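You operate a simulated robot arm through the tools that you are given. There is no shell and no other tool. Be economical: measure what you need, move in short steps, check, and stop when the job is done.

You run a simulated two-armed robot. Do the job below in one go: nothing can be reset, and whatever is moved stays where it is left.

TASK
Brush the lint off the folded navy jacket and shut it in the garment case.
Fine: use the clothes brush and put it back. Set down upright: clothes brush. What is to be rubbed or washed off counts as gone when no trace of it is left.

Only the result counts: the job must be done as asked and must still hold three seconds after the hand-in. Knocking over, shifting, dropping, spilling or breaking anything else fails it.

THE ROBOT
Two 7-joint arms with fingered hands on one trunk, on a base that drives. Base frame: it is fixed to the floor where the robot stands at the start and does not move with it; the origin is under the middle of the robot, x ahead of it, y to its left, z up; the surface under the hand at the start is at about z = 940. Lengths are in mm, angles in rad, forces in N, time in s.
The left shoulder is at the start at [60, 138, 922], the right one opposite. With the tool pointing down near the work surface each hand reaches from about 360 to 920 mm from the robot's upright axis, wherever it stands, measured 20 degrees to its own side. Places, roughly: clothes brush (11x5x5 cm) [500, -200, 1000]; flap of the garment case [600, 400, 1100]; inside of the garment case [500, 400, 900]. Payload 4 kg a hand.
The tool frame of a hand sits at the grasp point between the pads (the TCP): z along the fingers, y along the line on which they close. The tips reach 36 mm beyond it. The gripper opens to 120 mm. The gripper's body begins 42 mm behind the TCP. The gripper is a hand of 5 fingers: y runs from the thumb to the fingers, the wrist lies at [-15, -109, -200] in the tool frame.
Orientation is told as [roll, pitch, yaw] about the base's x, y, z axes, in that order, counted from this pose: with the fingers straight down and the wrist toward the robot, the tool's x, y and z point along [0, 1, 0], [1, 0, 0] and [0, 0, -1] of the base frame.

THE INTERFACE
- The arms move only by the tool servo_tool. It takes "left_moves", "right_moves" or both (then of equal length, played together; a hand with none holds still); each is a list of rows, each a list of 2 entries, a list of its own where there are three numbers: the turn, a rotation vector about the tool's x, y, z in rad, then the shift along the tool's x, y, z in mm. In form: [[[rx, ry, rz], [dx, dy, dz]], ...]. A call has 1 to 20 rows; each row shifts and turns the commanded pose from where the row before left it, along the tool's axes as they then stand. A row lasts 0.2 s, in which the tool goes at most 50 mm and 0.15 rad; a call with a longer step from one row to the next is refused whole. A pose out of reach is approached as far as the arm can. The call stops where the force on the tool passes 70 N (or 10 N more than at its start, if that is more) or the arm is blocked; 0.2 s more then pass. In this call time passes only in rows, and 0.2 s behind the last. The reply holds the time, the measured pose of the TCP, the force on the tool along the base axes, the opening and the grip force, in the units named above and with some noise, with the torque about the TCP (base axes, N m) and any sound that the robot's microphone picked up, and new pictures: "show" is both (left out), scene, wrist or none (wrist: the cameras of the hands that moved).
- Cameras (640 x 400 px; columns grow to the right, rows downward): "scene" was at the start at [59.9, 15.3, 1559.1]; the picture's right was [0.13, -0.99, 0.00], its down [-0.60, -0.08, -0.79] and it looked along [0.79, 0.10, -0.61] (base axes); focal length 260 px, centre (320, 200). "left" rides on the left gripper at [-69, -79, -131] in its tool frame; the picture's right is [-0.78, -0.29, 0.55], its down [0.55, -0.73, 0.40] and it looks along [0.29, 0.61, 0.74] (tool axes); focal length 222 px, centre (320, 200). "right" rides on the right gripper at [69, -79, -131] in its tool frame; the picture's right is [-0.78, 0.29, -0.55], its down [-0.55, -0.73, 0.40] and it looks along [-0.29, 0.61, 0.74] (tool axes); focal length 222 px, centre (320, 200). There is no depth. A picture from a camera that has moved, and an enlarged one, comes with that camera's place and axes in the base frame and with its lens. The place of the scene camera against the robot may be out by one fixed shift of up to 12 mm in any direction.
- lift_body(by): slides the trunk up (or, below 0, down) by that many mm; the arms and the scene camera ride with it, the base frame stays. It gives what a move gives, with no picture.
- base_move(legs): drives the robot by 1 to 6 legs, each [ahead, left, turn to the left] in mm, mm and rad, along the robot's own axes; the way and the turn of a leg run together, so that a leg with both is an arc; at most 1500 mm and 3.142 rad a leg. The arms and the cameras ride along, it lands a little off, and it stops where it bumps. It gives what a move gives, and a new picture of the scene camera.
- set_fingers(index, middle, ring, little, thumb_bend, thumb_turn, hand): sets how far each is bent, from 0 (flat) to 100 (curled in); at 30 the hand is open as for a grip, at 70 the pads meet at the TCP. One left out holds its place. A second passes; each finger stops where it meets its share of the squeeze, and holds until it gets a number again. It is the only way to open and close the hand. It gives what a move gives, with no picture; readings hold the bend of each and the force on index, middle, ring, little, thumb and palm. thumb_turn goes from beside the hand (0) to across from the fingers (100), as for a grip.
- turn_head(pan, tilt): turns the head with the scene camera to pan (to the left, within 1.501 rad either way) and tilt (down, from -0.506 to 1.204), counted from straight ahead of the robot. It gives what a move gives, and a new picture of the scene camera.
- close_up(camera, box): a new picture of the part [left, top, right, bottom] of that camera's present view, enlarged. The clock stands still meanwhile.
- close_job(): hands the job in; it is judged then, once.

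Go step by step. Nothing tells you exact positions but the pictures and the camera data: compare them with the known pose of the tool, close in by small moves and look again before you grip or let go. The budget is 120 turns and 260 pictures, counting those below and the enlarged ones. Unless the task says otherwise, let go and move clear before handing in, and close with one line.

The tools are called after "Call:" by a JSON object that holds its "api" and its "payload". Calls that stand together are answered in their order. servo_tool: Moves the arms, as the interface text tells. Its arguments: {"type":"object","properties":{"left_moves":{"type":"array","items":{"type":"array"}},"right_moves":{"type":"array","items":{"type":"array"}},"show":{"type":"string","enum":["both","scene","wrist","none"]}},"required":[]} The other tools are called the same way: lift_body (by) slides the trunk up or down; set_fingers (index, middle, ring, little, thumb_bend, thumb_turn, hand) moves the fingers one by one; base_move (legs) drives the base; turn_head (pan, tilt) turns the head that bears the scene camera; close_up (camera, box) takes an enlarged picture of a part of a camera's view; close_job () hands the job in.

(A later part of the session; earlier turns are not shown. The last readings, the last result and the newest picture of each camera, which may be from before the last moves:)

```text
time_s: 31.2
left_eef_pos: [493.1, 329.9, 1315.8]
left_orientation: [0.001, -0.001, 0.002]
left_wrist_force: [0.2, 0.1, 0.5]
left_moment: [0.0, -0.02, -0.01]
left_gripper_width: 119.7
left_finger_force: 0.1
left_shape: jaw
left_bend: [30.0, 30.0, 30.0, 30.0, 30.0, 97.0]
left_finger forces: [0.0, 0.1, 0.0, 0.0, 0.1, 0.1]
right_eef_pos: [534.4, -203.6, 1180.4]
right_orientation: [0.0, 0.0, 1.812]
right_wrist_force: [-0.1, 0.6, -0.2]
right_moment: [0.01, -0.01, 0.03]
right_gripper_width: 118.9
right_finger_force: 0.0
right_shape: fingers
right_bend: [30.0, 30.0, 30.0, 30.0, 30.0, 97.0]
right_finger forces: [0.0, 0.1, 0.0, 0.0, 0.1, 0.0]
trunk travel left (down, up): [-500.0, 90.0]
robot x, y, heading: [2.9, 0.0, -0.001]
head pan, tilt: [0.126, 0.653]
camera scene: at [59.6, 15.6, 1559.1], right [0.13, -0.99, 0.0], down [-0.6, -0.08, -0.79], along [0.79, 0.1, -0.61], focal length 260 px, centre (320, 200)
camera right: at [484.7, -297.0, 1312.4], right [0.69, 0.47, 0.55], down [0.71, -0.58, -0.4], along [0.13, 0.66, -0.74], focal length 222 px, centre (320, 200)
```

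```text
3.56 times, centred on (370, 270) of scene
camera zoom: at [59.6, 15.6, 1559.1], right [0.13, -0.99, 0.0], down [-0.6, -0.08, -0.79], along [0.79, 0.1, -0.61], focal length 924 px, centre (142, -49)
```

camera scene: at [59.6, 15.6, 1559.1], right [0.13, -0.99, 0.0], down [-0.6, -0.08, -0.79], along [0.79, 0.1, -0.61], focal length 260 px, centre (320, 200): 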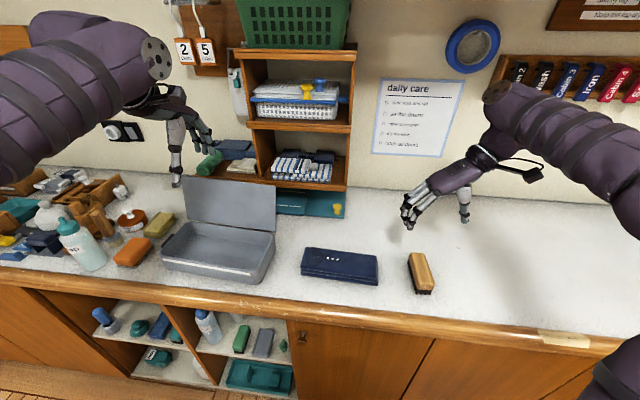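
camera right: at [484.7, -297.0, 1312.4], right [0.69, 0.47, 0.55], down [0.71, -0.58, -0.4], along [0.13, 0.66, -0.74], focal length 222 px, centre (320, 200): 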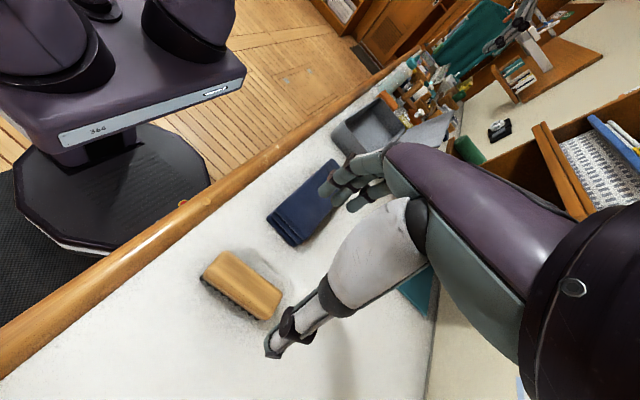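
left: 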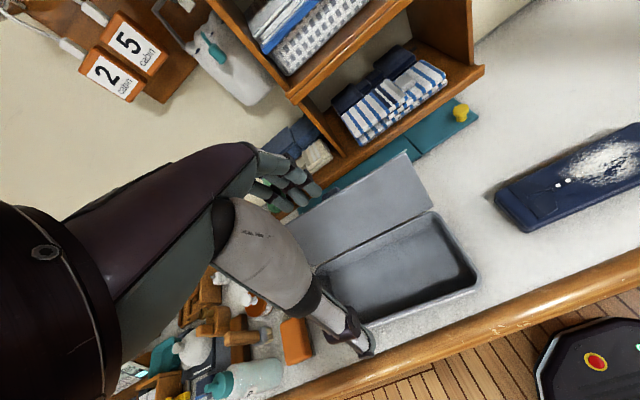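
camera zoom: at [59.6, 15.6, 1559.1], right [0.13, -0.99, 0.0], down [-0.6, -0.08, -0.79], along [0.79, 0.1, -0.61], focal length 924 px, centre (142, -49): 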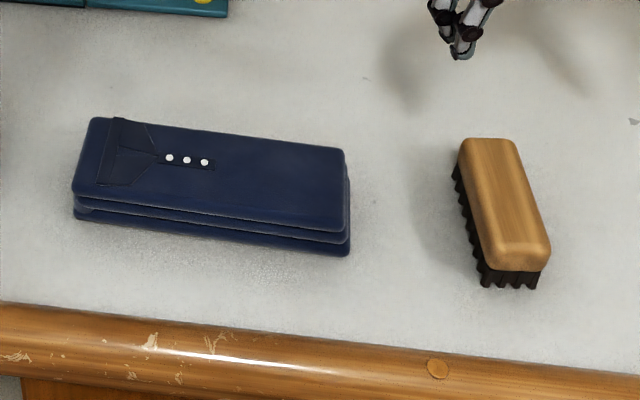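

The brush stands back in place, matching the first picture. Next I measure the case and jacket for the left hand.

Call:
{"api": "close_up", "payload": {"camera": "left", "box": [270, 140, 510, 340]}}

Call:
{"api": "close_up", "payload": {"camera": "scene", "box": [150, 165, 300, 295]}}

Call:
{"api": "close_up", "payload": {"camera": "right", "box": [320, 70, 480, 190]}}

```text
2.00 times, centred on (390, 240) of left
camera zoom: at [414.9, 261.3, 1445.7], right [-0.29, -0.79, -0.55], down [-0.73, 0.55, -0.4], along [0.61, 0.29, -0.74], focal length 444 px, centre (180, 120)
```

zoom: 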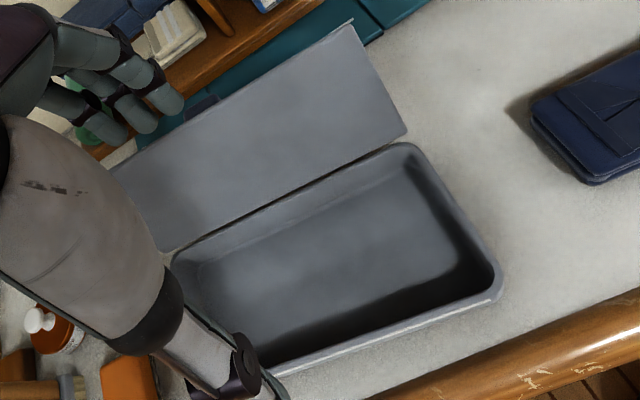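

```text
3.08 times, centred on (225, 230) of scene
camera zoom: at [59.6, 15.6, 1559.1], right [0.13, -0.99, 0.0], down [-0.6, -0.08, -0.79], along [0.79, 0.1, -0.61], focal length 800 px, centre (612, 108)
```

zoom: 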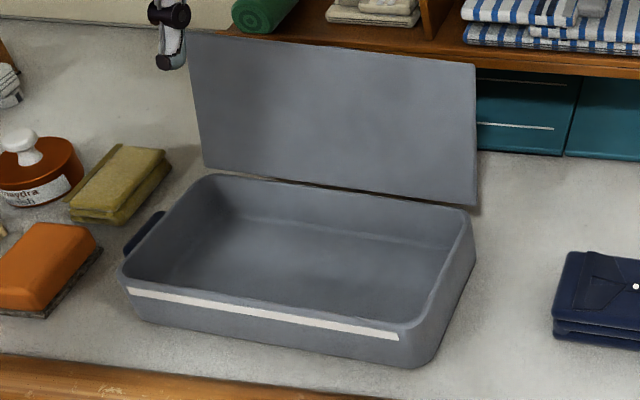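

```text
3.33 times, centred on (400, 130) of right
camera zoom: at [484.7, -297.0, 1312.4], right [0.69, 0.47, 0.55], down [0.71, -0.58, -0.4], along [0.13, 0.66, -0.74], focal length 740 px, centre (53, 433)
```

zoom: 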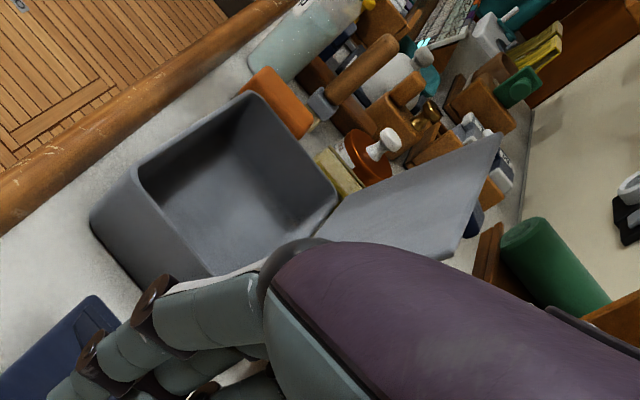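

The case's rim is at about z 1010, spanning roughly x 460–600, y 222–508, and it's turned like the jacket (about -0.05 rad). The jacket is centred at about [534, 17], some 72 mm wide. I bring the left hand above it.

Call:
{"api": "servo_tool", "payload": {"left_moves": [[[0, 0, 0], [-39, 5, 23]], [[0, 0, 0], [-39, 5, 23]], [[0, 0, 0], [-39, 5, 23]], [[0, 0, 0], [-39, 5, 23]], [[0, 0, 0], [-39, 5, 23]], [[0, 0, 0], [-39, 5, 23]], [[0, 0, 0], [-39, 5, 23]], [[0, 0, 0], [-40, 5, 23]], [[0, 0, 0.04], [0, 0, 20]]]}}

Call:
{"api": "close_up", "payload": {"camera": "scene", "box": [260, 150, 420, 300]}}

```text
time_s: 33.2
left_eef_pos: [534.0, 15.5, 1110.4]
left_orientation: [-0.002, 0.001, -0.04]
left_wrist_force: [0.8, -0.1, 0.4]
left_moment: [-0.01, 0.0, 0.02]
left_gripper_width: 119.6
left_finger_force: 0.0
left_shape: jaw
left_bend: [30.0, 30.0, 30.0, 30.0, 30.0, 97.0]
left_finger forces: [0.0, 0.1, 0.0, 0.1, 0.1, 0.0]
right_eef_pos: [534.7, -202.4, 1179.6]
right_orientation: [0.002, 0.001, 1.811]
right_wrist_force: [-0.6, 0.4, -1.0]
right_moment: [-0.03, -0.01, -0.04]
right_gripper_width: 118.8
right_finger_force: 0.1
right_shape: fingers
right_bend: [30.0, 30.0, 30.0, 30.0, 30.0, 97.0]
right_finger forces: [0.0, 0.0, 0.1, 0.1, 0.1, 0.0]
trunk travel left (down, up): [-500.0, 90.0]
robot x, y, heading: [0.8, -2.7, 0.001]
head pan, tilt: [0.126, 0.653]
camera scene: at [59.8, 15.8, 1559.2], right [0.13, -0.99, 0.0], down [-0.6, -0.08, -0.79], along [0.79, 0.1, -0.61], focal length 260 px, centre (320, 200)
camera left: at [452.3, -50.1, 1240.6], right [-0.32, -0.77, -0.55], down [-0.71, 0.58, -0.4], along [0.62, 0.26, -0.74], focal length 222 px, centre (320, 200)
```

scene: 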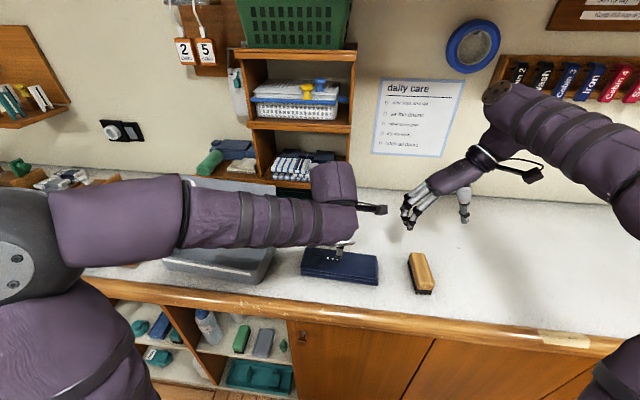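
left: 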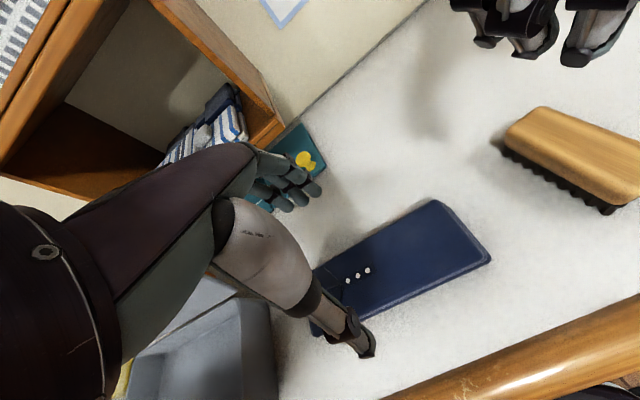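

```text
2.67 times, centred on (340, 225) of scene
camera zoom: at [59.8, 15.8, 1559.2], right [0.13, -0.99, 0.0], down [-0.6, -0.08, -0.79], along [0.79, 0.1, -0.61], focal length 693 px, centre (267, 133)
```

zoom: 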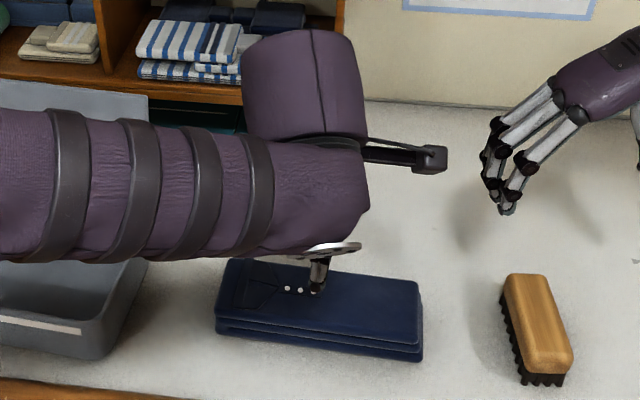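

The left hand is centred over the jacket, which I measure at [532.5, 18.5] and 74 mm wide. I lower around it.

Call:
{"api": "servo_tool", "payload": {"left_moves": [[[0, 0, 0], [2, -1, 31]], [[0, 0, 0], [0, 0, 31]], [[0, 0, 0], [0, 0, 31]], [[0, 0, 0], [0, 0, 29]]]}}

Call:
{"api": "close_up", "payload": {"camera": "left", "box": [220, 130, 500, 370]}}

```text
time_s: 34.2
left_eef_pos: [533.2, 16.4, 989.6]
left_orientation: [-0.001, 0.0, -0.041]
left_wrist_force: [0.6, 0.2, 0.1]
left_moment: [-0.04, -0.01, -0.02]
left_gripper_width: 119.7
left_finger_force: 0.1
left_shape: jaw
left_bend: [30.0, 30.0, 30.0, 30.0, 30.0, 97.0]
left_finger forces: [0.0, 0.0, 0.0, 0.0, 0.1, 0.0]
right_eef_pos: [534.2, -203.7, 1179.7]
right_orientation: [0.0, -0.001, 1.81]
right_wrist_force: [-0.4, -0.4, 0.3]
right_moment: [-0.05, 0.01, -0.02]
right_gripper_width: 118.9
right_finger_force: 0.1
right_shape: fingers
right_bend: [30.0, 30.0, 30.0, 30.0, 30.0, 97.0]
right_finger forces: [0.1, 0.0, 0.0, 0.0, 0.1, 0.0]
trunk travel left (down, up): [-500.0, 90.0]
robot x, y, heading: [-1.4, -1.6, -0.002]
head pan, tilt: [0.126, 0.653]
camera scene: at [60.4, 15.3, 1559.1], right [0.13, -0.99, 0.0], down [-0.6, -0.08, -0.79], along [0.79, 0.1, -0.61], focal length 260 px, centre (320, 200)
camera left: at [451.9, -48.1, 1118.7], right [-0.32, -0.77, -0.55], down [-0.71, 0.58, -0.4], along [0.62, 0.26, -0.74], focal length 222 px, centre (320, 200)
```

scene: 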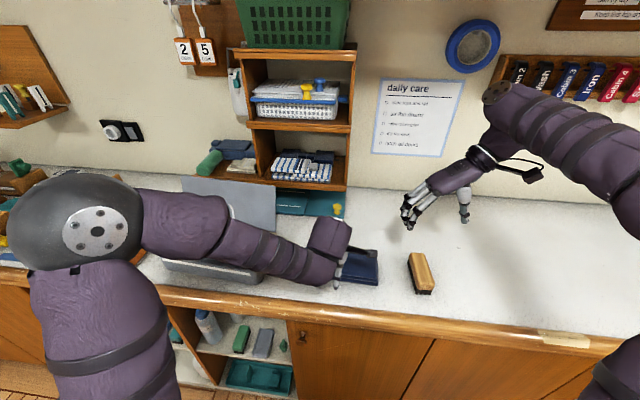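
left: 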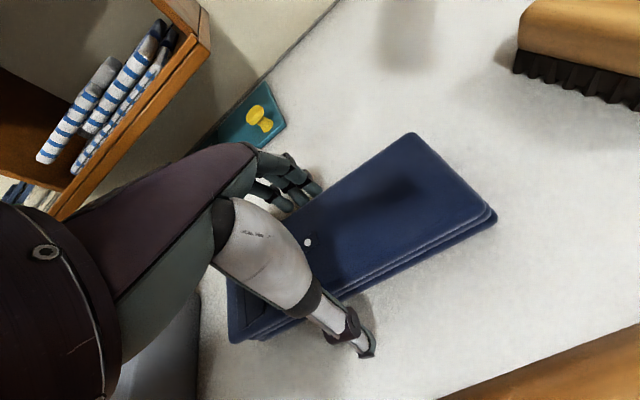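

```text
1.67 times, centred on (360, 250) of left
camera zoom: at [451.9, -48.1, 1118.7], right [-0.32, -0.77, -0.55], down [-0.71, 0.58, -0.4], along [0.62, 0.26, -0.74], focal length 370 px, centre (253, 117)
```

zoom: 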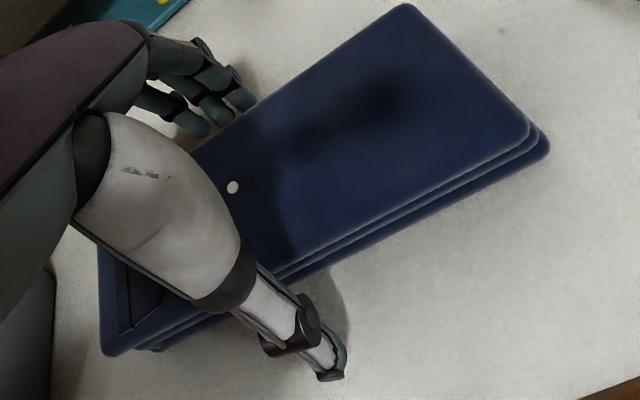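

All clear around it. I close the left hand on the jacket.

Call:
{"api": "servo_tool", "payload": {"left_moves": [[[0, 0, 0], [2, -1, 4]]], "show": "none"}}

Call:
{"api": "set_fingers", "payload": {"hand": "left", "index": 70, "middle": 70, "ring": 70, "little": 70, "thumb_bend": 70}}

Call:
{"api": "close_up", "payload": {"camera": "left", "box": [220, 130, 500, 370]}}

```text
time_s: 34.6
left_eef_pos: [532.2, 20.1, 985.2]
left_orientation: [0.001, 0.0, -0.037]
left_wrist_force: [0.3, -0.1, -0.1]
left_moment: [0.02, 0.04, 0.02]
left_gripper_width: 119.4
left_finger_force: 0.0
left_shape: jaw
left_bend: [30.0, 30.0, 30.0, 30.0, 30.0, 97.0]
left_finger forces: [0.1, 0.0, 0.0, 0.0, 0.0, 0.1]
right_eef_pos: [534.3, -202.6, 1179.6]
right_orientation: [0.0, 0.0, 1.809]
right_wrist_force: [-0.7, -0.6, -1.1]
right_moment: [0.02, -0.03, 0.0]
right_gripper_width: 118.9
right_finger_force: 0.0
right_shape: fingers
right_bend: [30.0, 30.0, 30.0, 30.0, 30.0, 97.0]
right_finger forces: [0.0, 0.0, 0.0, 0.1, 0.0, 0.0]
trunk travel left (down, up): [-500.0, 90.0]
robot x, y, heading: [-2.2, -2.0, 0.001]
head pan, tilt: [0.126, 0.653]
```

```text
time_s: 35.6
left_eef_pos: [532.5, 19.4, 987.3]
left_orientation: [-0.002, -0.003, -0.04]
left_wrist_force: [0.7, -1.7, 8.1]
left_moment: [0.12, -0.5, -0.55]
left_gripper_width: 75.4
left_finger_force: 40.2
left_shape: fingers
left_bend: [50.0, 52.0, 53.0, 55.0, 50.0, 93.0]
left_finger forces: [10.7, 9.0, 9.4, 11.1, 40.6, 0.0]
right_eef_pos: [535.2, -203.2, 1180.7]
right_orientation: [0.001, 0.0, 1.811]
right_wrist_force: [0.4, 0.6, -0.3]
right_moment: [0.0, 0.0, -0.02]
right_gripper_width: 119.0
right_finger_force: 0.0
right_shape: fingers
right_bend: [30.0, 30.0, 30.0, 30.0, 30.0, 97.0]
right_finger forces: [0.0, 0.1, 0.1, 0.0, 0.1, 0.0]
trunk travel left (down, up): [-500.0, 90.0]
robot x, y, heading: [-3.6, 2.1, 0.002]
head pan, tilt: [0.126, 0.653]
```

```text
1.67 times, centred on (360, 250) of left
camera zoom: at [450.5, -46.7, 1116.0], right [-0.32, -0.77, -0.55], down [-0.71, 0.58, -0.4], along [0.62, 0.26, -0.74], focal length 370 px, centre (253, 117)
```

zoom: 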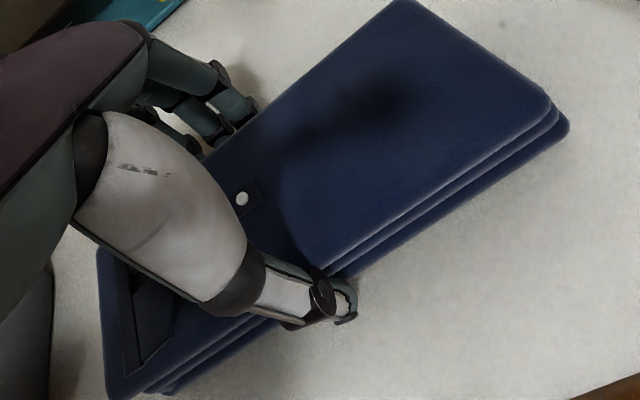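

The jacket is held at 75 mm width. I lift straight up and check.

Call:
{"api": "servo_tool", "payload": {"left_moves": [[[0, 0, 0], [0, 0, -15]], [[0, 0, 0], [0, 0, -30]], [[0, 0, 0], [0, 0, -35]], [[0, 0, 0], [0, 0, -35]], [[0, 0, 0], [0, 0, -35]]]}}

Call:
{"api": "close_up", "payload": {"camera": "scene", "box": [260, 150, 420, 300]}}

```text
time_s: 36.8
left_eef_pos: [531.2, 19.1, 1133.9]
left_orientation: [-0.001, 0.0, -0.04]
left_wrist_force: [-0.6, 0.0, -6.1]
left_moment: [0.05, -0.05, 0.03]
left_gripper_width: 74.4
left_finger_force: 36.2
left_shape: fingers
left_bend: [50.0, 53.0, 54.0, 56.0, 51.0, 92.0]
left_finger forces: [11.1, 8.1, 7.9, 8.8, 36.5, 0.1]
right_eef_pos: [533.8, -204.6, 1180.7]
right_orientation: [-0.001, 0.0, 1.81]
right_wrist_force: [-0.2, 0.1, -0.2]
right_moment: [-0.01, -0.04, -0.03]
right_gripper_width: 118.8
right_finger_force: 0.0
right_shape: fingers
right_bend: [30.0, 30.0, 30.0, 30.0, 30.0, 97.0]
right_finger forces: [0.0, 0.1, 0.1, 0.1, 0.0, 0.0]
trunk travel left (down, up): [-500.0, 90.0]
robot x, y, heading: [-5.0, -1.1, -0.002]
head pan, tilt: [0.126, 0.653]
camera scene: at [59.9, 15.1, 1559.1], right [0.13, -0.99, 0.0], down [-0.6, -0.08, -0.79], along [0.79, 0.1, -0.61], focal length 260 px, centre (320, 200)
camera left: at [450.4, -46.4, 1264.4], right [-0.32, -0.77, -0.55], down [-0.71, 0.58, -0.4], along [0.62, 0.26, -0.74], focal length 222 px, centre (320, 200)
```

scene: 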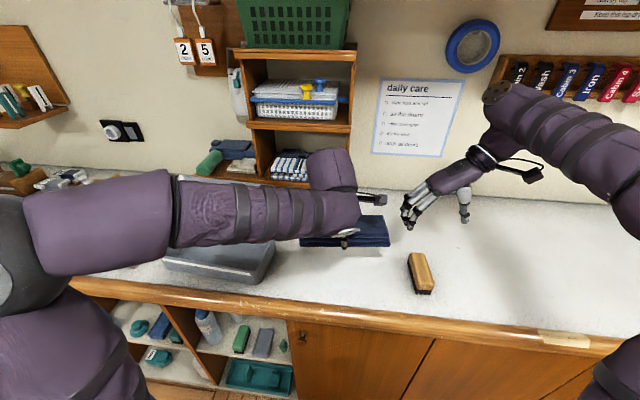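
left: 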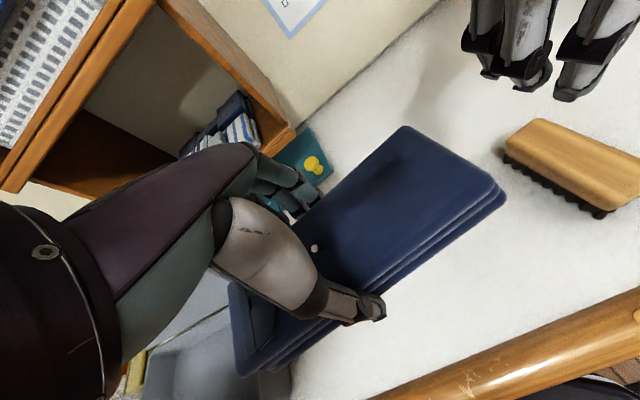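

```text
2.67 times, centred on (340, 225) of scene
camera zoom: at [59.9, 15.1, 1559.1], right [0.13, -0.99, 0.0], down [-0.6, -0.08, -0.79], along [0.79, 0.1, -0.61], focal length 693 px, centre (267, 133)
```

zoom: 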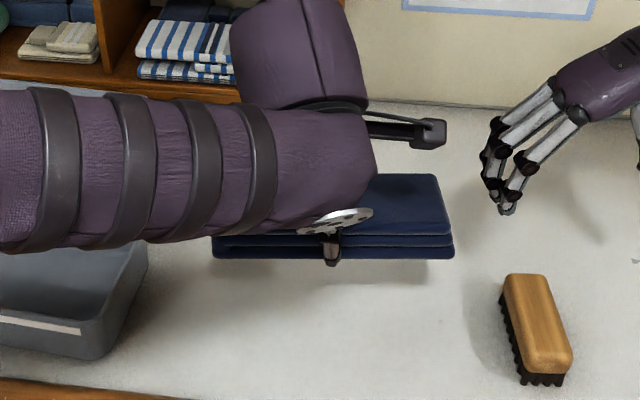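

The jacket hangs level but turned about 0.14 rad in the hand. I carry it over the case (interior centre about [533, 367], yaw about -0.065) and align it.

Call:
{"api": "servo_tool", "payload": {"left_moves": [[[0, 0, 0], [39.4, 0, 0]], [[0, 0, 0], [39.4, 0, 0]], [[0, 0, 0], [39.4, 0, 0]], [[0, 0, 0], [39.4, 0, 0]], [[0, 0, 0], [39.4, 0, 0]], [[0, 0, 0], [39.4, 0, 0]], [[0, 0, 0], [39.4, 0, 0]], [[0, 0, 0], [39.4, 0, 0]], [[0, 0, 0], [39.4, -2, 0]], [[0, 0, 0.083], [0, 0, 0]], [[0, 0, 0.082], [0, 0, 0]]]}}

Call:
{"api": "close_up", "payload": {"camera": "left", "box": [200, 100, 560, 400]}}

Call:
{"api": "close_up", "payload": {"camera": "scene", "box": [130, 130, 310, 300]}}

Call:
{"api": "close_up", "payload": {"camera": "right", "box": [300, 50, 500, 190]}}

```text
time_s: 39.2
left_eef_pos: [544.0, 378.4, 1135.0]
left_orientation: [-0.001, 0.0, -0.207]
left_wrist_force: [-0.5, 0.0, -5.0]
left_moment: [0.01, -0.05, 0.02]
left_gripper_width: 74.4
left_finger_force: 35.2
left_shape: fingers
left_bend: [50.0, 53.0, 54.0, 56.0, 51.0, 92.0]
left_finger forces: [10.9, 8.0, 7.8, 8.7, 35.7, 0.0]
right_eef_pos: [534.0, -201.8, 1180.2]
right_orientation: [0.002, 0.0, 1.812]
right_wrist_force: [0.2, 0.2, -0.9]
right_moment: [0.01, 0.0, 0.0]
right_gripper_width: 119.0
right_finger_force: 0.1
right_shape: fingers
right_bend: [30.0, 30.0, 30.0, 30.0, 30.0, 97.0]
right_finger forces: [0.0, 0.0, 0.0, 0.1, 0.1, 0.0]
trunk travel left (down, up): [-500.0, 90.0]
robot x, y, heading: [1.2, -0.5, 0.002]
head pan, tilt: [0.126, 0.653]
camera scene: at [60.5, 15.9, 1559.1], right [0.13, -0.99, 0.0], down [-0.6, -0.08, -0.79], along [0.79, 0.1, -0.61], focal length 260 px, centre (320, 200)
camera left: at [452.9, 325.7, 1265.4], right [-0.45, -0.71, -0.55], down [-0.61, 0.69, -0.4], along [0.66, 0.16, -0.74], focal length 222 px, centre (320, 200)
```

scene: 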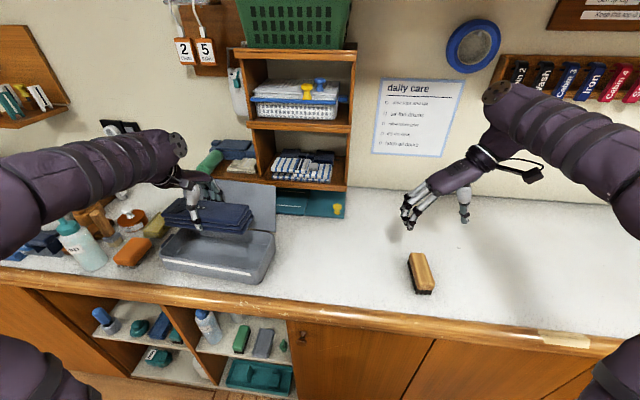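
left: 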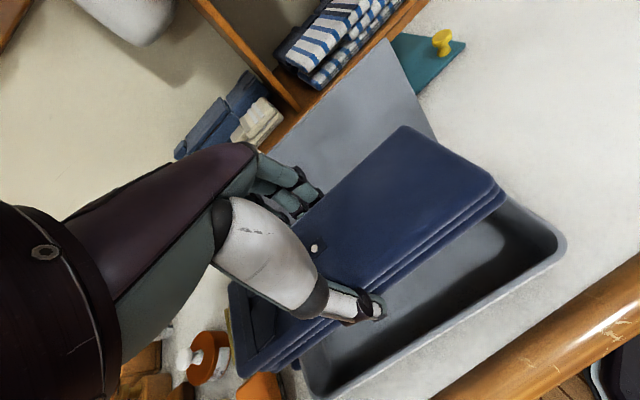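

```text
1.33 times, centred on (380, 250) of left
camera zoom: at [452.9, 325.7, 1265.4], right [-0.45, -0.71, -0.55], down [-0.61, 0.69, -0.4], along [0.66, 0.16, -0.74], focal length 296 px, centre (240, 133)
```

zoom: 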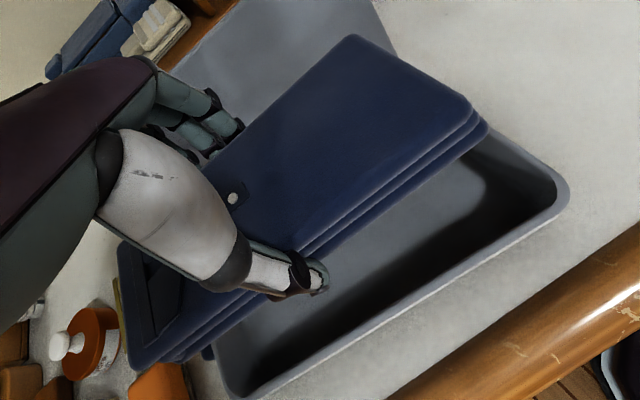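

```text
2.35 times, centred on (220, 215) of scene
camera zoom: at [60.5, 15.9, 1559.1], right [0.13, -0.99, 0.0], down [-0.6, -0.08, -0.79], along [0.79, 0.1, -0.61], focal length 611 px, centre (555, 165)
```

zoom: 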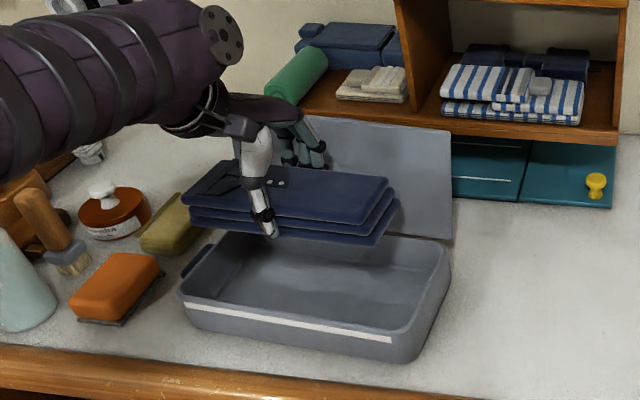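

```text
2.86 times, centred on (400, 120) of right
camera zoom: at [485.6, -296.8, 1311.5], right [0.69, 0.47, 0.55], down [0.71, -0.58, -0.4], along [0.13, 0.66, -0.74], focal length 635 px, centre (91, 429)
```

zoom: 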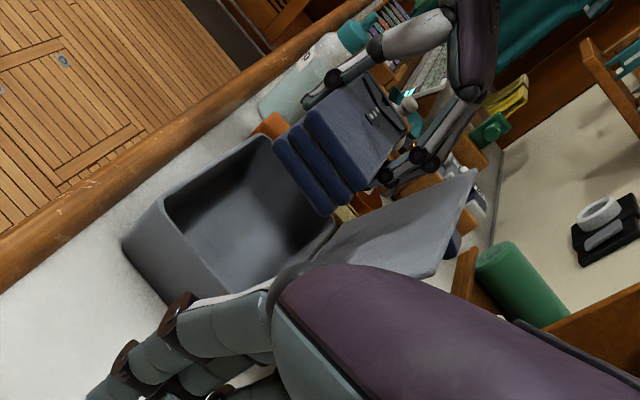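

Both views put the jacket nearly centred over the case opening. I nudge it 3 mm and lower it to just inside the rim.

Call:
{"api": "servo_tool", "payload": {"left_moves": [[[0, 0, 0], [-2.3, 3.5, 20]], [[0, 0, 0], [0, 0, 25]], [[0, 0, 0], [0, 0, 25]], [[0, 0, 0], [0, 0, 15]]], "show": "wrist"}}

Call:
{"api": "close_up", "payload": {"camera": "scene", "box": [140, 150, 300, 300]}}

Call:
{"api": "close_up", "payload": {"camera": "right", "box": [320, 50, 480, 170]}}

```text
time_s: 40.2
left_eef_pos: [547.3, 372.0, 1051.1]
left_orientation: [-0.001, -0.002, -0.204]
left_wrist_force: [0.4, -0.2, -5.4]
left_moment: [0.03, -0.02, -0.02]
left_gripper_width: 74.7
left_finger_force: 35.6
left_shape: fingers
left_bend: [50.0, 53.0, 55.0, 56.0, 51.0, 92.0]
left_finger forces: [10.9, 8.1, 7.7, 8.6, 35.4, 0.0]
right_eef_pos: [534.3, -202.8, 1179.9]
right_orientation: [-0.001, -0.001, 1.809]
right_wrist_force: [0.1, -0.2, -0.7]
right_moment: [-0.02, -0.02, 0.0]
right_gripper_width: 118.8
right_finger_force: 0.1
right_shape: fingers
right_bend: [30.0, 30.0, 30.0, 30.0, 30.0, 97.0]
right_finger forces: [0.0, 0.0, 0.1, 0.0, 0.1, 0.0]
trunk travel left (down, up): [-500.0, 90.0]
robot x, y, heading: [-2.5, 0.6, 0.003]
head pan, tilt: [0.126, 0.653]
camera left: at [456.7, 320.5, 1181.0], right [-0.44, -0.71, -0.55], down [-0.61, 0.69, -0.4], along [0.66, 0.16, -0.74], focal length 222 px, centre (320, 200)
```

left: 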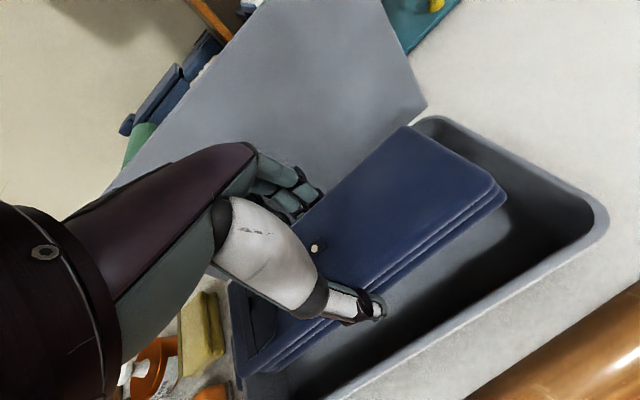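

```text
2.67 times, centred on (220, 225) of scene
camera zoom: at [60.4, 15.6, 1559.1], right [0.13, -0.99, 0.0], down [-0.6, -0.08, -0.79], along [0.79, 0.1, -0.61], focal length 693 px, centre (587, 133)
```

zoom: 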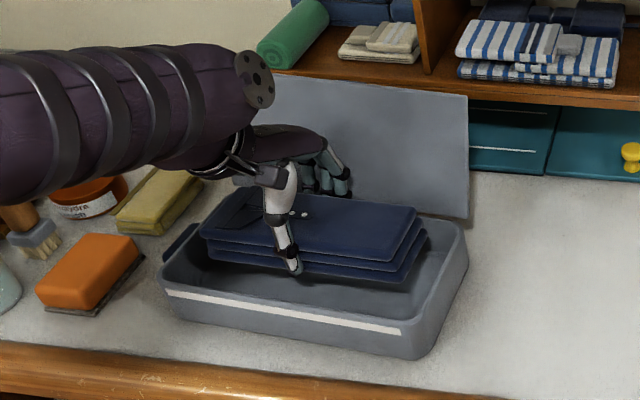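

```text
3.33 times, centred on (400, 110) of right
camera zoom: at [485.5, -297.1, 1311.5], right [0.69, 0.47, 0.55], down [0.71, -0.58, -0.4], along [0.13, 0.66, -0.74], focal length 740 px, centre (53, 500)
```

zoom: 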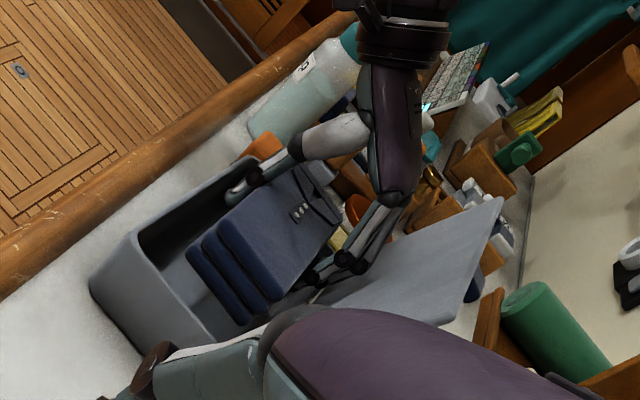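

Gaps look even front and back (about 28 mm each). I continue down gently.

Call:
{"api": "servo_tool", "payload": {"left_moves": [[[0, 0, 0], [0, -1.5, 10]], [[0, 0, 0], [0, 0, 10]], [[0, 0, 0], [0, 0, 10]], [[0, 0, 0], [0, 0, 10]], [[0, 0, 0], [0, 0, 6]]], "show": "wrist"}}

Call:
{"api": "close_up", "payload": {"camera": "scene", "box": [140, 150, 300, 300]}}

```text
time_s: 41.4
left_eef_pos: [545.8, 373.9, 1005.0]
left_orientation: [0.0, 0.001, -0.204]
left_wrist_force: [-1.8, 0.2, -4.1]
left_moment: [0.03, -0.13, 0.02]
left_gripper_width: 74.5
left_finger_force: 37.5
left_shape: fingers
left_bend: [50.0, 53.0, 55.0, 56.0, 51.0, 92.0]
left_finger forces: [10.9, 11.4, 7.6, 8.6, 36.3, 0.0]
right_eef_pos: [533.7, -202.2, 1180.0]
right_orientation: [0.0, 0.001, 1.811]
right_wrist_force: [0.4, -0.4, -0.3]
right_moment: [0.02, 0.0, 0.01]
right_gripper_width: 118.9
right_finger_force: 0.0
right_shape: fingers
right_bend: [30.0, 30.0, 30.0, 30.0, 30.0, 97.0]
right_finger forces: [0.0, 0.1, 0.1, 0.0, 0.0, 0.0]
trunk travel left (down, up): [-500.0, 90.0]
robot x, y, heading: [0.2, 1.4, -0.001]
head pan, tilt: [0.126, 0.653]
camera left: at [455.0, 322.0, 1134.1], right [-0.44, -0.71, -0.55], down [-0.61, 0.69, -0.4], along [0.66, 0.16, -0.74], focal length 222 px, centre (320, 200)
```

left: 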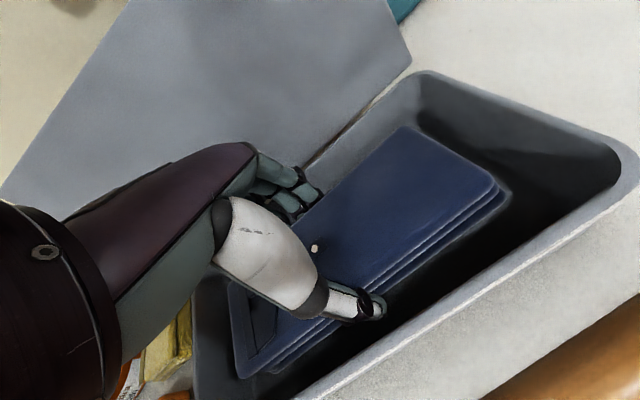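

```text
2.67 times, centred on (220, 225) of scene
camera zoom: at [59.9, 15.6, 1559.1], right [0.13, -0.99, 0.0], down [-0.6, -0.08, -0.79], along [0.79, 0.1, -0.61], focal length 693 px, centre (587, 133)
```

zoom: 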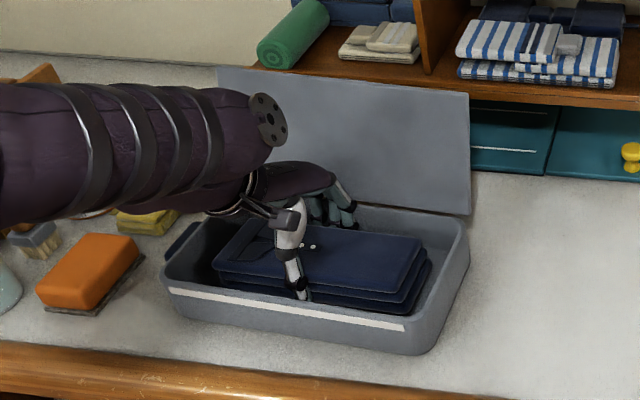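

A finger seems to brush the back wall, so I shift 6 mm forward and go on down until it rests.

Call:
{"api": "servo_tool", "payload": {"left_moves": [[[0, 0, 0], [-1, -6, -1]], [[0, 0, 0], [0, 0, 4]], [[0, 0, 0], [0, 0, 4]]], "show": "none"}}

```text
time_s: 42.2
left_eef_pos: [540.0, 372.7, 998.0]
left_orientation: [-0.001, 0.0, -0.206]
left_wrist_force: [-0.3, -0.7, -5.9]
left_moment: [0.04, -0.03, 0.02]
left_gripper_width: 74.9
left_finger_force: 35.8
left_shape: fingers
left_bend: [50.0, 53.0, 55.0, 56.0, 51.0, 92.0]
left_finger forces: [11.0, 8.3, 7.8, 8.7, 35.9, 0.1]
right_eef_pos: [533.3, -203.1, 1179.1]
right_orientation: [0.001, -0.001, 1.81]
right_wrist_force: [-0.3, 0.2, 0.3]
right_moment: [-0.04, 0.0, 0.0]
right_gripper_width: 118.7
right_finger_force: 0.0
right_shape: fingers
right_bend: [30.0, 30.0, 30.0, 30.0, 30.0, 97.0]
right_finger forces: [0.1, 0.0, 0.0, 0.0, 0.1, 0.1]
trunk travel left (down, up): [-500.0, 90.0]
robot x, y, heading: [3.2, 1.2, 0.0]
head pan, tilt: [0.126, 0.653]
```

Contact with the wall is gone. Continuing down in small steps.

Call:
{"api": "servo_tool", "payload": {"left_moves": [[[0, 0, 0], [0, 0, 3]], [[0, 0, 0], [0, 0, 2]]], "show": "none"}}

Call:
{"api": "servo_tool", "payload": {"left_moves": [[[0, 0, 0], [0, 0, 2]]], "show": "none"}}

```text
time_s: 42.8
left_eef_pos: [539.2, 373.4, 992.5]
left_orientation: [0.002, 0.0, -0.203]
left_wrist_force: [-1.4, -0.2, -3.1]
left_moment: [0.16, -0.08, -0.05]
left_gripper_width: 74.4
left_finger_force: 35.8
left_shape: fingers
left_bend: [50.0, 53.0, 55.0, 56.0, 51.0, 92.0]
left_finger forces: [10.9, 8.4, 7.9, 8.9, 36.3, 0.0]
right_eef_pos: [533.8, -203.6, 1180.1]
right_orientation: [-0.001, -0.001, 1.812]
right_wrist_force: [0.6, -1.0, 0.4]
right_moment: [0.02, 0.01, 0.0]
right_gripper_width: 118.7
right_finger_force: 0.0
right_shape: fingers
right_bend: [30.0, 30.0, 30.0, 30.0, 30.0, 97.0]
right_finger forces: [0.0, 0.0, 0.1, 0.0, 0.0, 0.0]
trunk travel left (down, up): [-500.0, 90.0]
robot x, y, heading: [-0.2, 0.6, -0.001]
head pan, tilt: [0.126, 0.653]
```

```text
time_s: 43.2
left_eef_pos: [539.4, 373.4, 993.1]
left_orientation: [0.002, -0.003, -0.204]
left_wrist_force: [-0.2, 0.9, 4.5]
left_moment: [0.21, -0.35, -0.05]
left_gripper_width: 75.0
left_finger_force: 37.8
left_shape: fingers
left_bend: [50.0, 53.0, 55.0, 56.0, 51.0, 92.0]
left_finger forces: [11.1, 8.3, 8.4, 8.9, 38.8, 0.0]
right_eef_pos: [534.2, -202.7, 1181.5]
right_orientation: [-0.001, 0.001, 1.813]
right_wrist_force: [-0.1, -0.2, -0.5]
right_moment: [0.02, -0.01, 0.02]
right_gripper_width: 118.7
right_finger_force: 0.1
right_shape: fingers
right_bend: [30.0, 30.0, 30.0, 30.0, 30.0, 97.0]
right_finger forces: [0.0, 0.0, 0.1, 0.0, 0.0, 0.1]
trunk travel left (down, up): [-500.0, 90.0]
robot x, y, heading: [-0.8, -1.4, 0.003]
head pan, tilt: [0.126, 0.653]
```

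It rests on the case floor. I open the fingers just a little, so they don't press on the walls.

Call:
{"api": "set_fingers", "payload": {"hand": "left", "index": 46, "middle": 48, "ring": 49, "little": 50, "thumb_bend": 46}}

Call:
{"api": "close_up", "payload": {"camera": "scene", "box": [140, 150, 300, 300]}}

```text
time_s: 44.2
left_eef_pos: [538.4, 373.4, 990.4]
left_orientation: [0.002, 0.001, -0.203]
left_wrist_force: [-3.5, 0.7, 3.0]
left_moment: [0.1, -0.27, 0.08]
left_gripper_width: 81.2
left_finger_force: 8.5
left_shape: fingers
left_bend: [45.0, 47.0, 47.0, 49.0, 44.0, 96.0]
left_finger forces: [1.1, 4.3, 2.0, 1.2, 8.5, 0.1]
right_eef_pos: [533.5, -202.7, 1179.9]
right_orientation: [0.0, 0.001, 1.81]
right_wrist_force: [-0.2, -0.5, -0.3]
right_moment: [-0.01, -0.02, -0.02]
right_gripper_width: 119.0
right_finger_force: 0.1
right_shape: fingers
right_bend: [30.0, 30.0, 30.0, 30.0, 30.0, 97.0]
right_finger forces: [0.0, 0.1, 0.0, 0.0, 0.1, 0.0]
trunk travel left (down, up): [-500.0, 90.0]
robot x, y, heading: [-4.8, -2.8, -0.004]
head pan, tilt: [0.126, 0.653]
```

```text
2.67 times, centred on (220, 225) of scene
camera zoom: at [59.3, 15.3, 1559.2], right [0.13, -0.99, 0.0], down [-0.6, -0.08, -0.79], along [0.79, 0.1, -0.61], focal length 693 px, centre (587, 133)
```

zoom: 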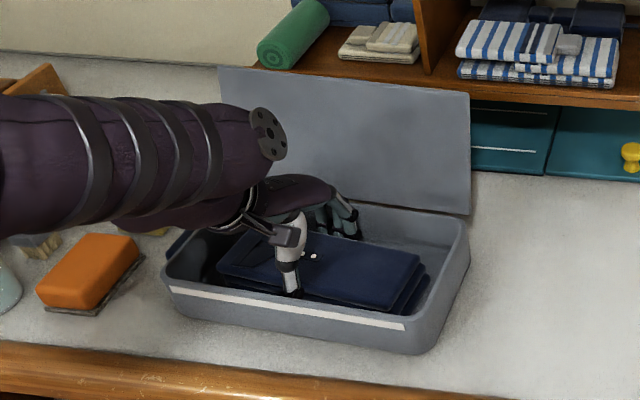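

There's still some contact, so I open a bit further.

Call:
{"api": "set_fingers", "payload": {"hand": "left", "index": 42, "middle": 43, "ring": 43, "little": 44, "thumb_bend": 42}}

Call:
{"api": "close_up", "payload": {"camera": "left", "box": [200, 100, 520, 400]}}

```text
time_s: 45.2
left_eef_pos: [538.8, 372.1, 991.8]
left_orientation: [0.0, 0.002, -0.206]
left_wrist_force: [-4.2, -0.2, -0.4]
left_moment: [0.04, 0.02, 0.04]
left_gripper_width: 85.7
left_finger_force: 2.1
left_shape: fingers
left_bend: [42.0, 44.0, 43.0, 44.0, 42.0, 97.0]
left_finger forces: [0.1, 2.7, 0.0, 0.0, 1.9, 0.0]
right_eef_pos: [533.9, -203.0, 1180.2]
right_orientation: [0.001, 0.002, 1.81]
right_wrist_force: [0.6, 0.2, 0.4]
right_moment: [-0.04, 0.02, 0.03]
right_gripper_width: 118.6
right_finger_force: 0.1
right_shape: fingers
right_bend: [30.0, 30.0, 30.0, 30.0, 30.0, 97.0]
right_finger forces: [0.1, 0.1, 0.1, 0.1, 0.0, 0.0]
trunk travel left (down, up): [-500.0, 90.0]
robot x, y, heading: [-2.7, 1.2, 0.004]
head pan, tilt: [0.126, 0.653]
```

```text
1.33 times, centred on (360, 250) of left
camera zoom: at [447.8, 321.5, 1121.4], right [-0.44, -0.71, -0.55], down [-0.61, 0.69, -0.4], along [0.66, 0.16, -0.74], focal length 296 px, centre (267, 133)
```

zoom: 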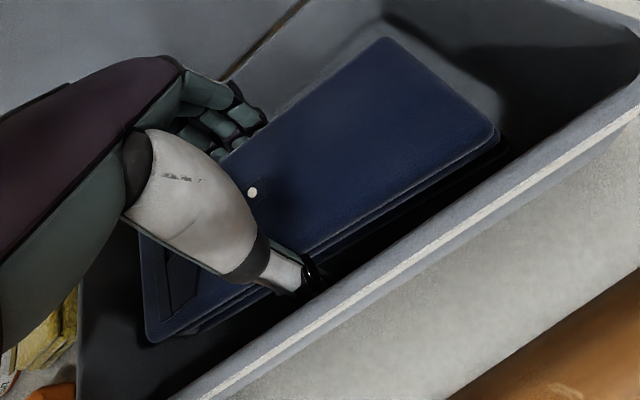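

The jacket is free; one finger touches the back wall lightly. I ease forward a touch and rise slowly.

Call:
{"api": "servo_tool", "payload": {"left_moves": [[[0, 0, 0], [0, -2.5, 0]], [[0, 0, 0], [0, 0, -8]], [[0, 0, 0], [0, 0, -10]]], "show": "wrist"}}

Call:
{"api": "close_up", "payload": {"camera": "scene", "box": [140, 150, 300, 300]}}

```text
time_s: 46.0
left_eef_pos: [537.8, 373.7, 1010.7]
left_orientation: [-0.001, -0.002, -0.206]
left_wrist_force: [0.7, 0.2, -0.5]
left_moment: [-0.01, -0.04, 0.05]
left_gripper_width: 84.3
left_finger_force: 0.1
left_shape: fingers
left_bend: [42.0, 43.0, 43.0, 44.0, 42.0, 97.0]
left_finger forces: [0.0, 0.1, 0.0, 0.1, 0.1, 0.0]
right_eef_pos: [533.1, -202.8, 1180.5]
right_orientation: [0.001, 0.001, 1.809]
right_wrist_force: [0.0, 0.1, -1.0]
right_moment: [0.0, 0.0, -0.01]
right_gripper_width: 119.1
right_finger_force: 0.0
right_shape: fingers
right_bend: [30.0, 30.0, 30.0, 30.0, 30.0, 97.0]
right_finger forces: [0.1, 0.0, 0.0, 0.1, 0.0, 0.0]
trunk travel left (down, up): [-500.0, 90.0]
robot x, y, heading: [1.9, 0.9, -0.001]
head pan, tilt: [0.126, 0.653]
camera left: at [446.6, 322.0, 1140.1], right [-0.44, -0.71, -0.55], down [-0.61, 0.69, -0.4], along [0.66, 0.16, -0.74], focal length 222 px, centre (320, 200)
```

left: 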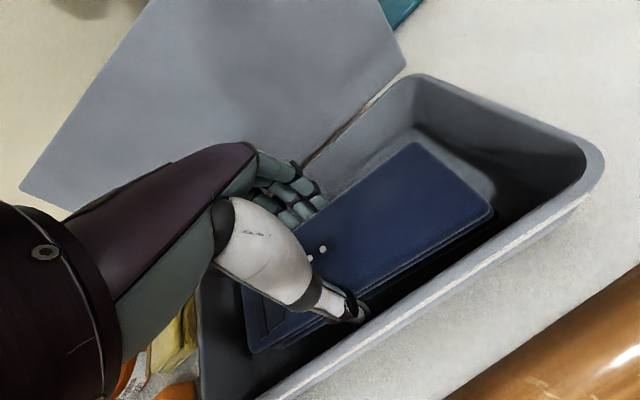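

```text
2.67 times, centred on (220, 225) of scene
camera zoom: at [59.9, 15.3, 1559.1], right [0.13, -0.99, 0.0], down [-0.6, -0.08, -0.79], along [0.79, 0.1, -0.61], focal length 693 px, centre (587, 133)
```

zoom: 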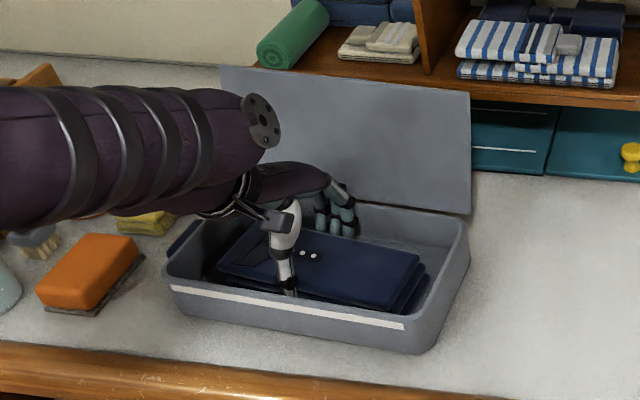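

The jacket stays lying in the case. I raise the hand clear and look at the flap.

Call:
{"api": "servo_tool", "payload": {"left_moves": [[[0, 0, 0], [0, 0, -20]], [[0, 0, 0], [0, 0, -35]], [[0, 0, 0], [0, 0, -45]], [[0, 0, 0], [0, 0, -45]], [[0, 0, 0], [0, 0, -45]], [[0, 0, -0.145], [0, 0, -10]]]}}

Call:
{"api": "close_up", "payload": {"camera": "scene", "box": [140, 130, 310, 300]}}

Call:
{"api": "close_up", "payload": {"camera": "right", "box": [320, 50, 520, 190]}}

```text
time_s: 47.4
left_eef_pos: [534.8, 375.0, 1208.8]
left_orientation: [-0.001, -0.001, -0.059]
left_wrist_force: [-0.5, 0.1, -0.4]
left_moment: [0.0, 0.01, 0.0]
left_gripper_width: 84.1
left_finger_force: 0.1
left_shape: fingers
left_bend: [42.0, 43.0, 43.0, 44.0, 42.0, 97.0]
left_finger forces: [0.0, 0.0, 0.1, 0.0, 0.0, 0.0]
right_eef_pos: [534.0, -202.6, 1179.9]
right_orientation: [0.0, -0.001, 1.81]
right_wrist_force: [0.0, -0.4, 0.4]
right_moment: [0.01, -0.04, 0.01]
right_gripper_width: 119.0
right_finger_force: 0.0
right_shape: fingers
right_bend: [30.0, 30.0, 30.0, 30.0, 30.0, 97.0]
right_finger forces: [0.1, 0.0, 0.1, 0.1, 0.1, 0.1]
trunk travel left (down, up): [-500.0, 90.0]
robot x, y, heading: [-3.7, -2.2, 0.004]
head pan, tilt: [0.126, 0.653]
camera scene: at [59.8, 15.0, 1559.1], right [0.13, -0.99, 0.0], down [-0.6, -0.08, -0.79], along [0.79, 0.1, -0.61], focal length 260 px, centre (320, 200)
camera left: at [452.3, 311.1, 1337.6], right [-0.34, -0.77, -0.55], down [-0.7, 0.59, -0.4], along [0.63, 0.25, -0.74], focal length 222 px, centre (320, 200)
```

scene: 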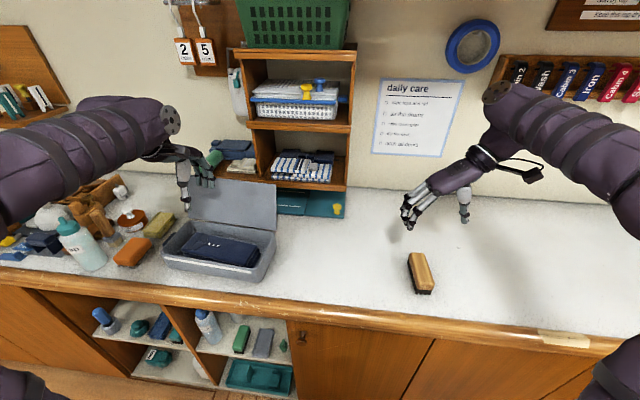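
left: 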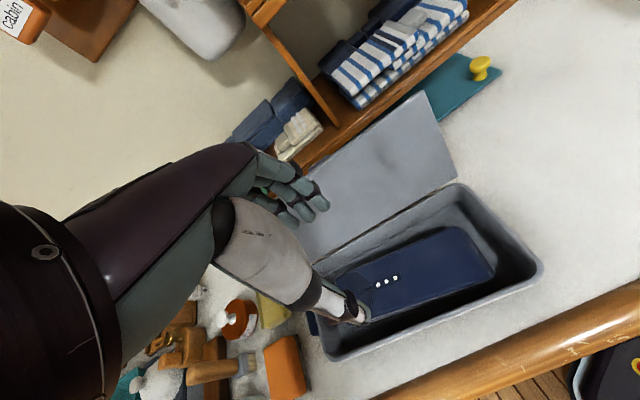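

```text
2.35 times, centred on (225, 215) of scene
camera zoom: at [59.8, 15.0, 1559.1], right [0.13, -0.99, 0.0], down [-0.6, -0.08, -0.79], along [0.79, 0.1, -0.61], focal length 611 px, centre (544, 165)
```

zoom: 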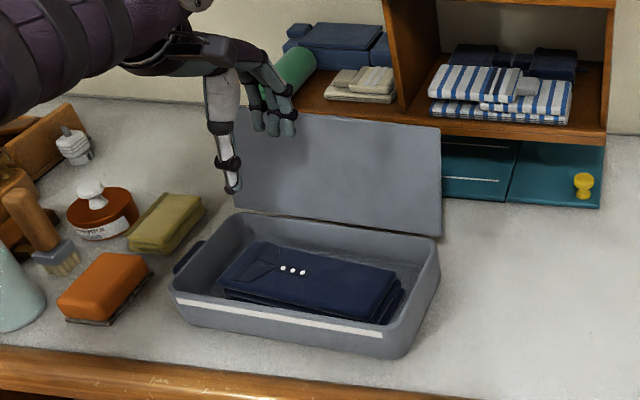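

```text
2.86 times, centred on (420, 120) of right
camera zoom: at [485.0, -297.6, 1311.6], right [0.69, 0.47, 0.55], down [0.71, -0.58, -0.4], along [0.13, 0.66, -0.74], focal length 635 px, centre (34, 429)
```

zoom: 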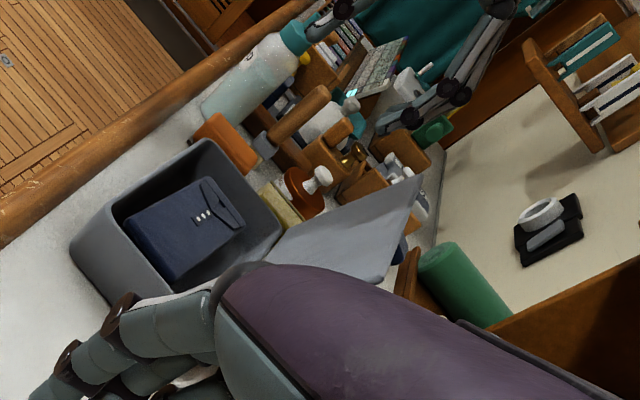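

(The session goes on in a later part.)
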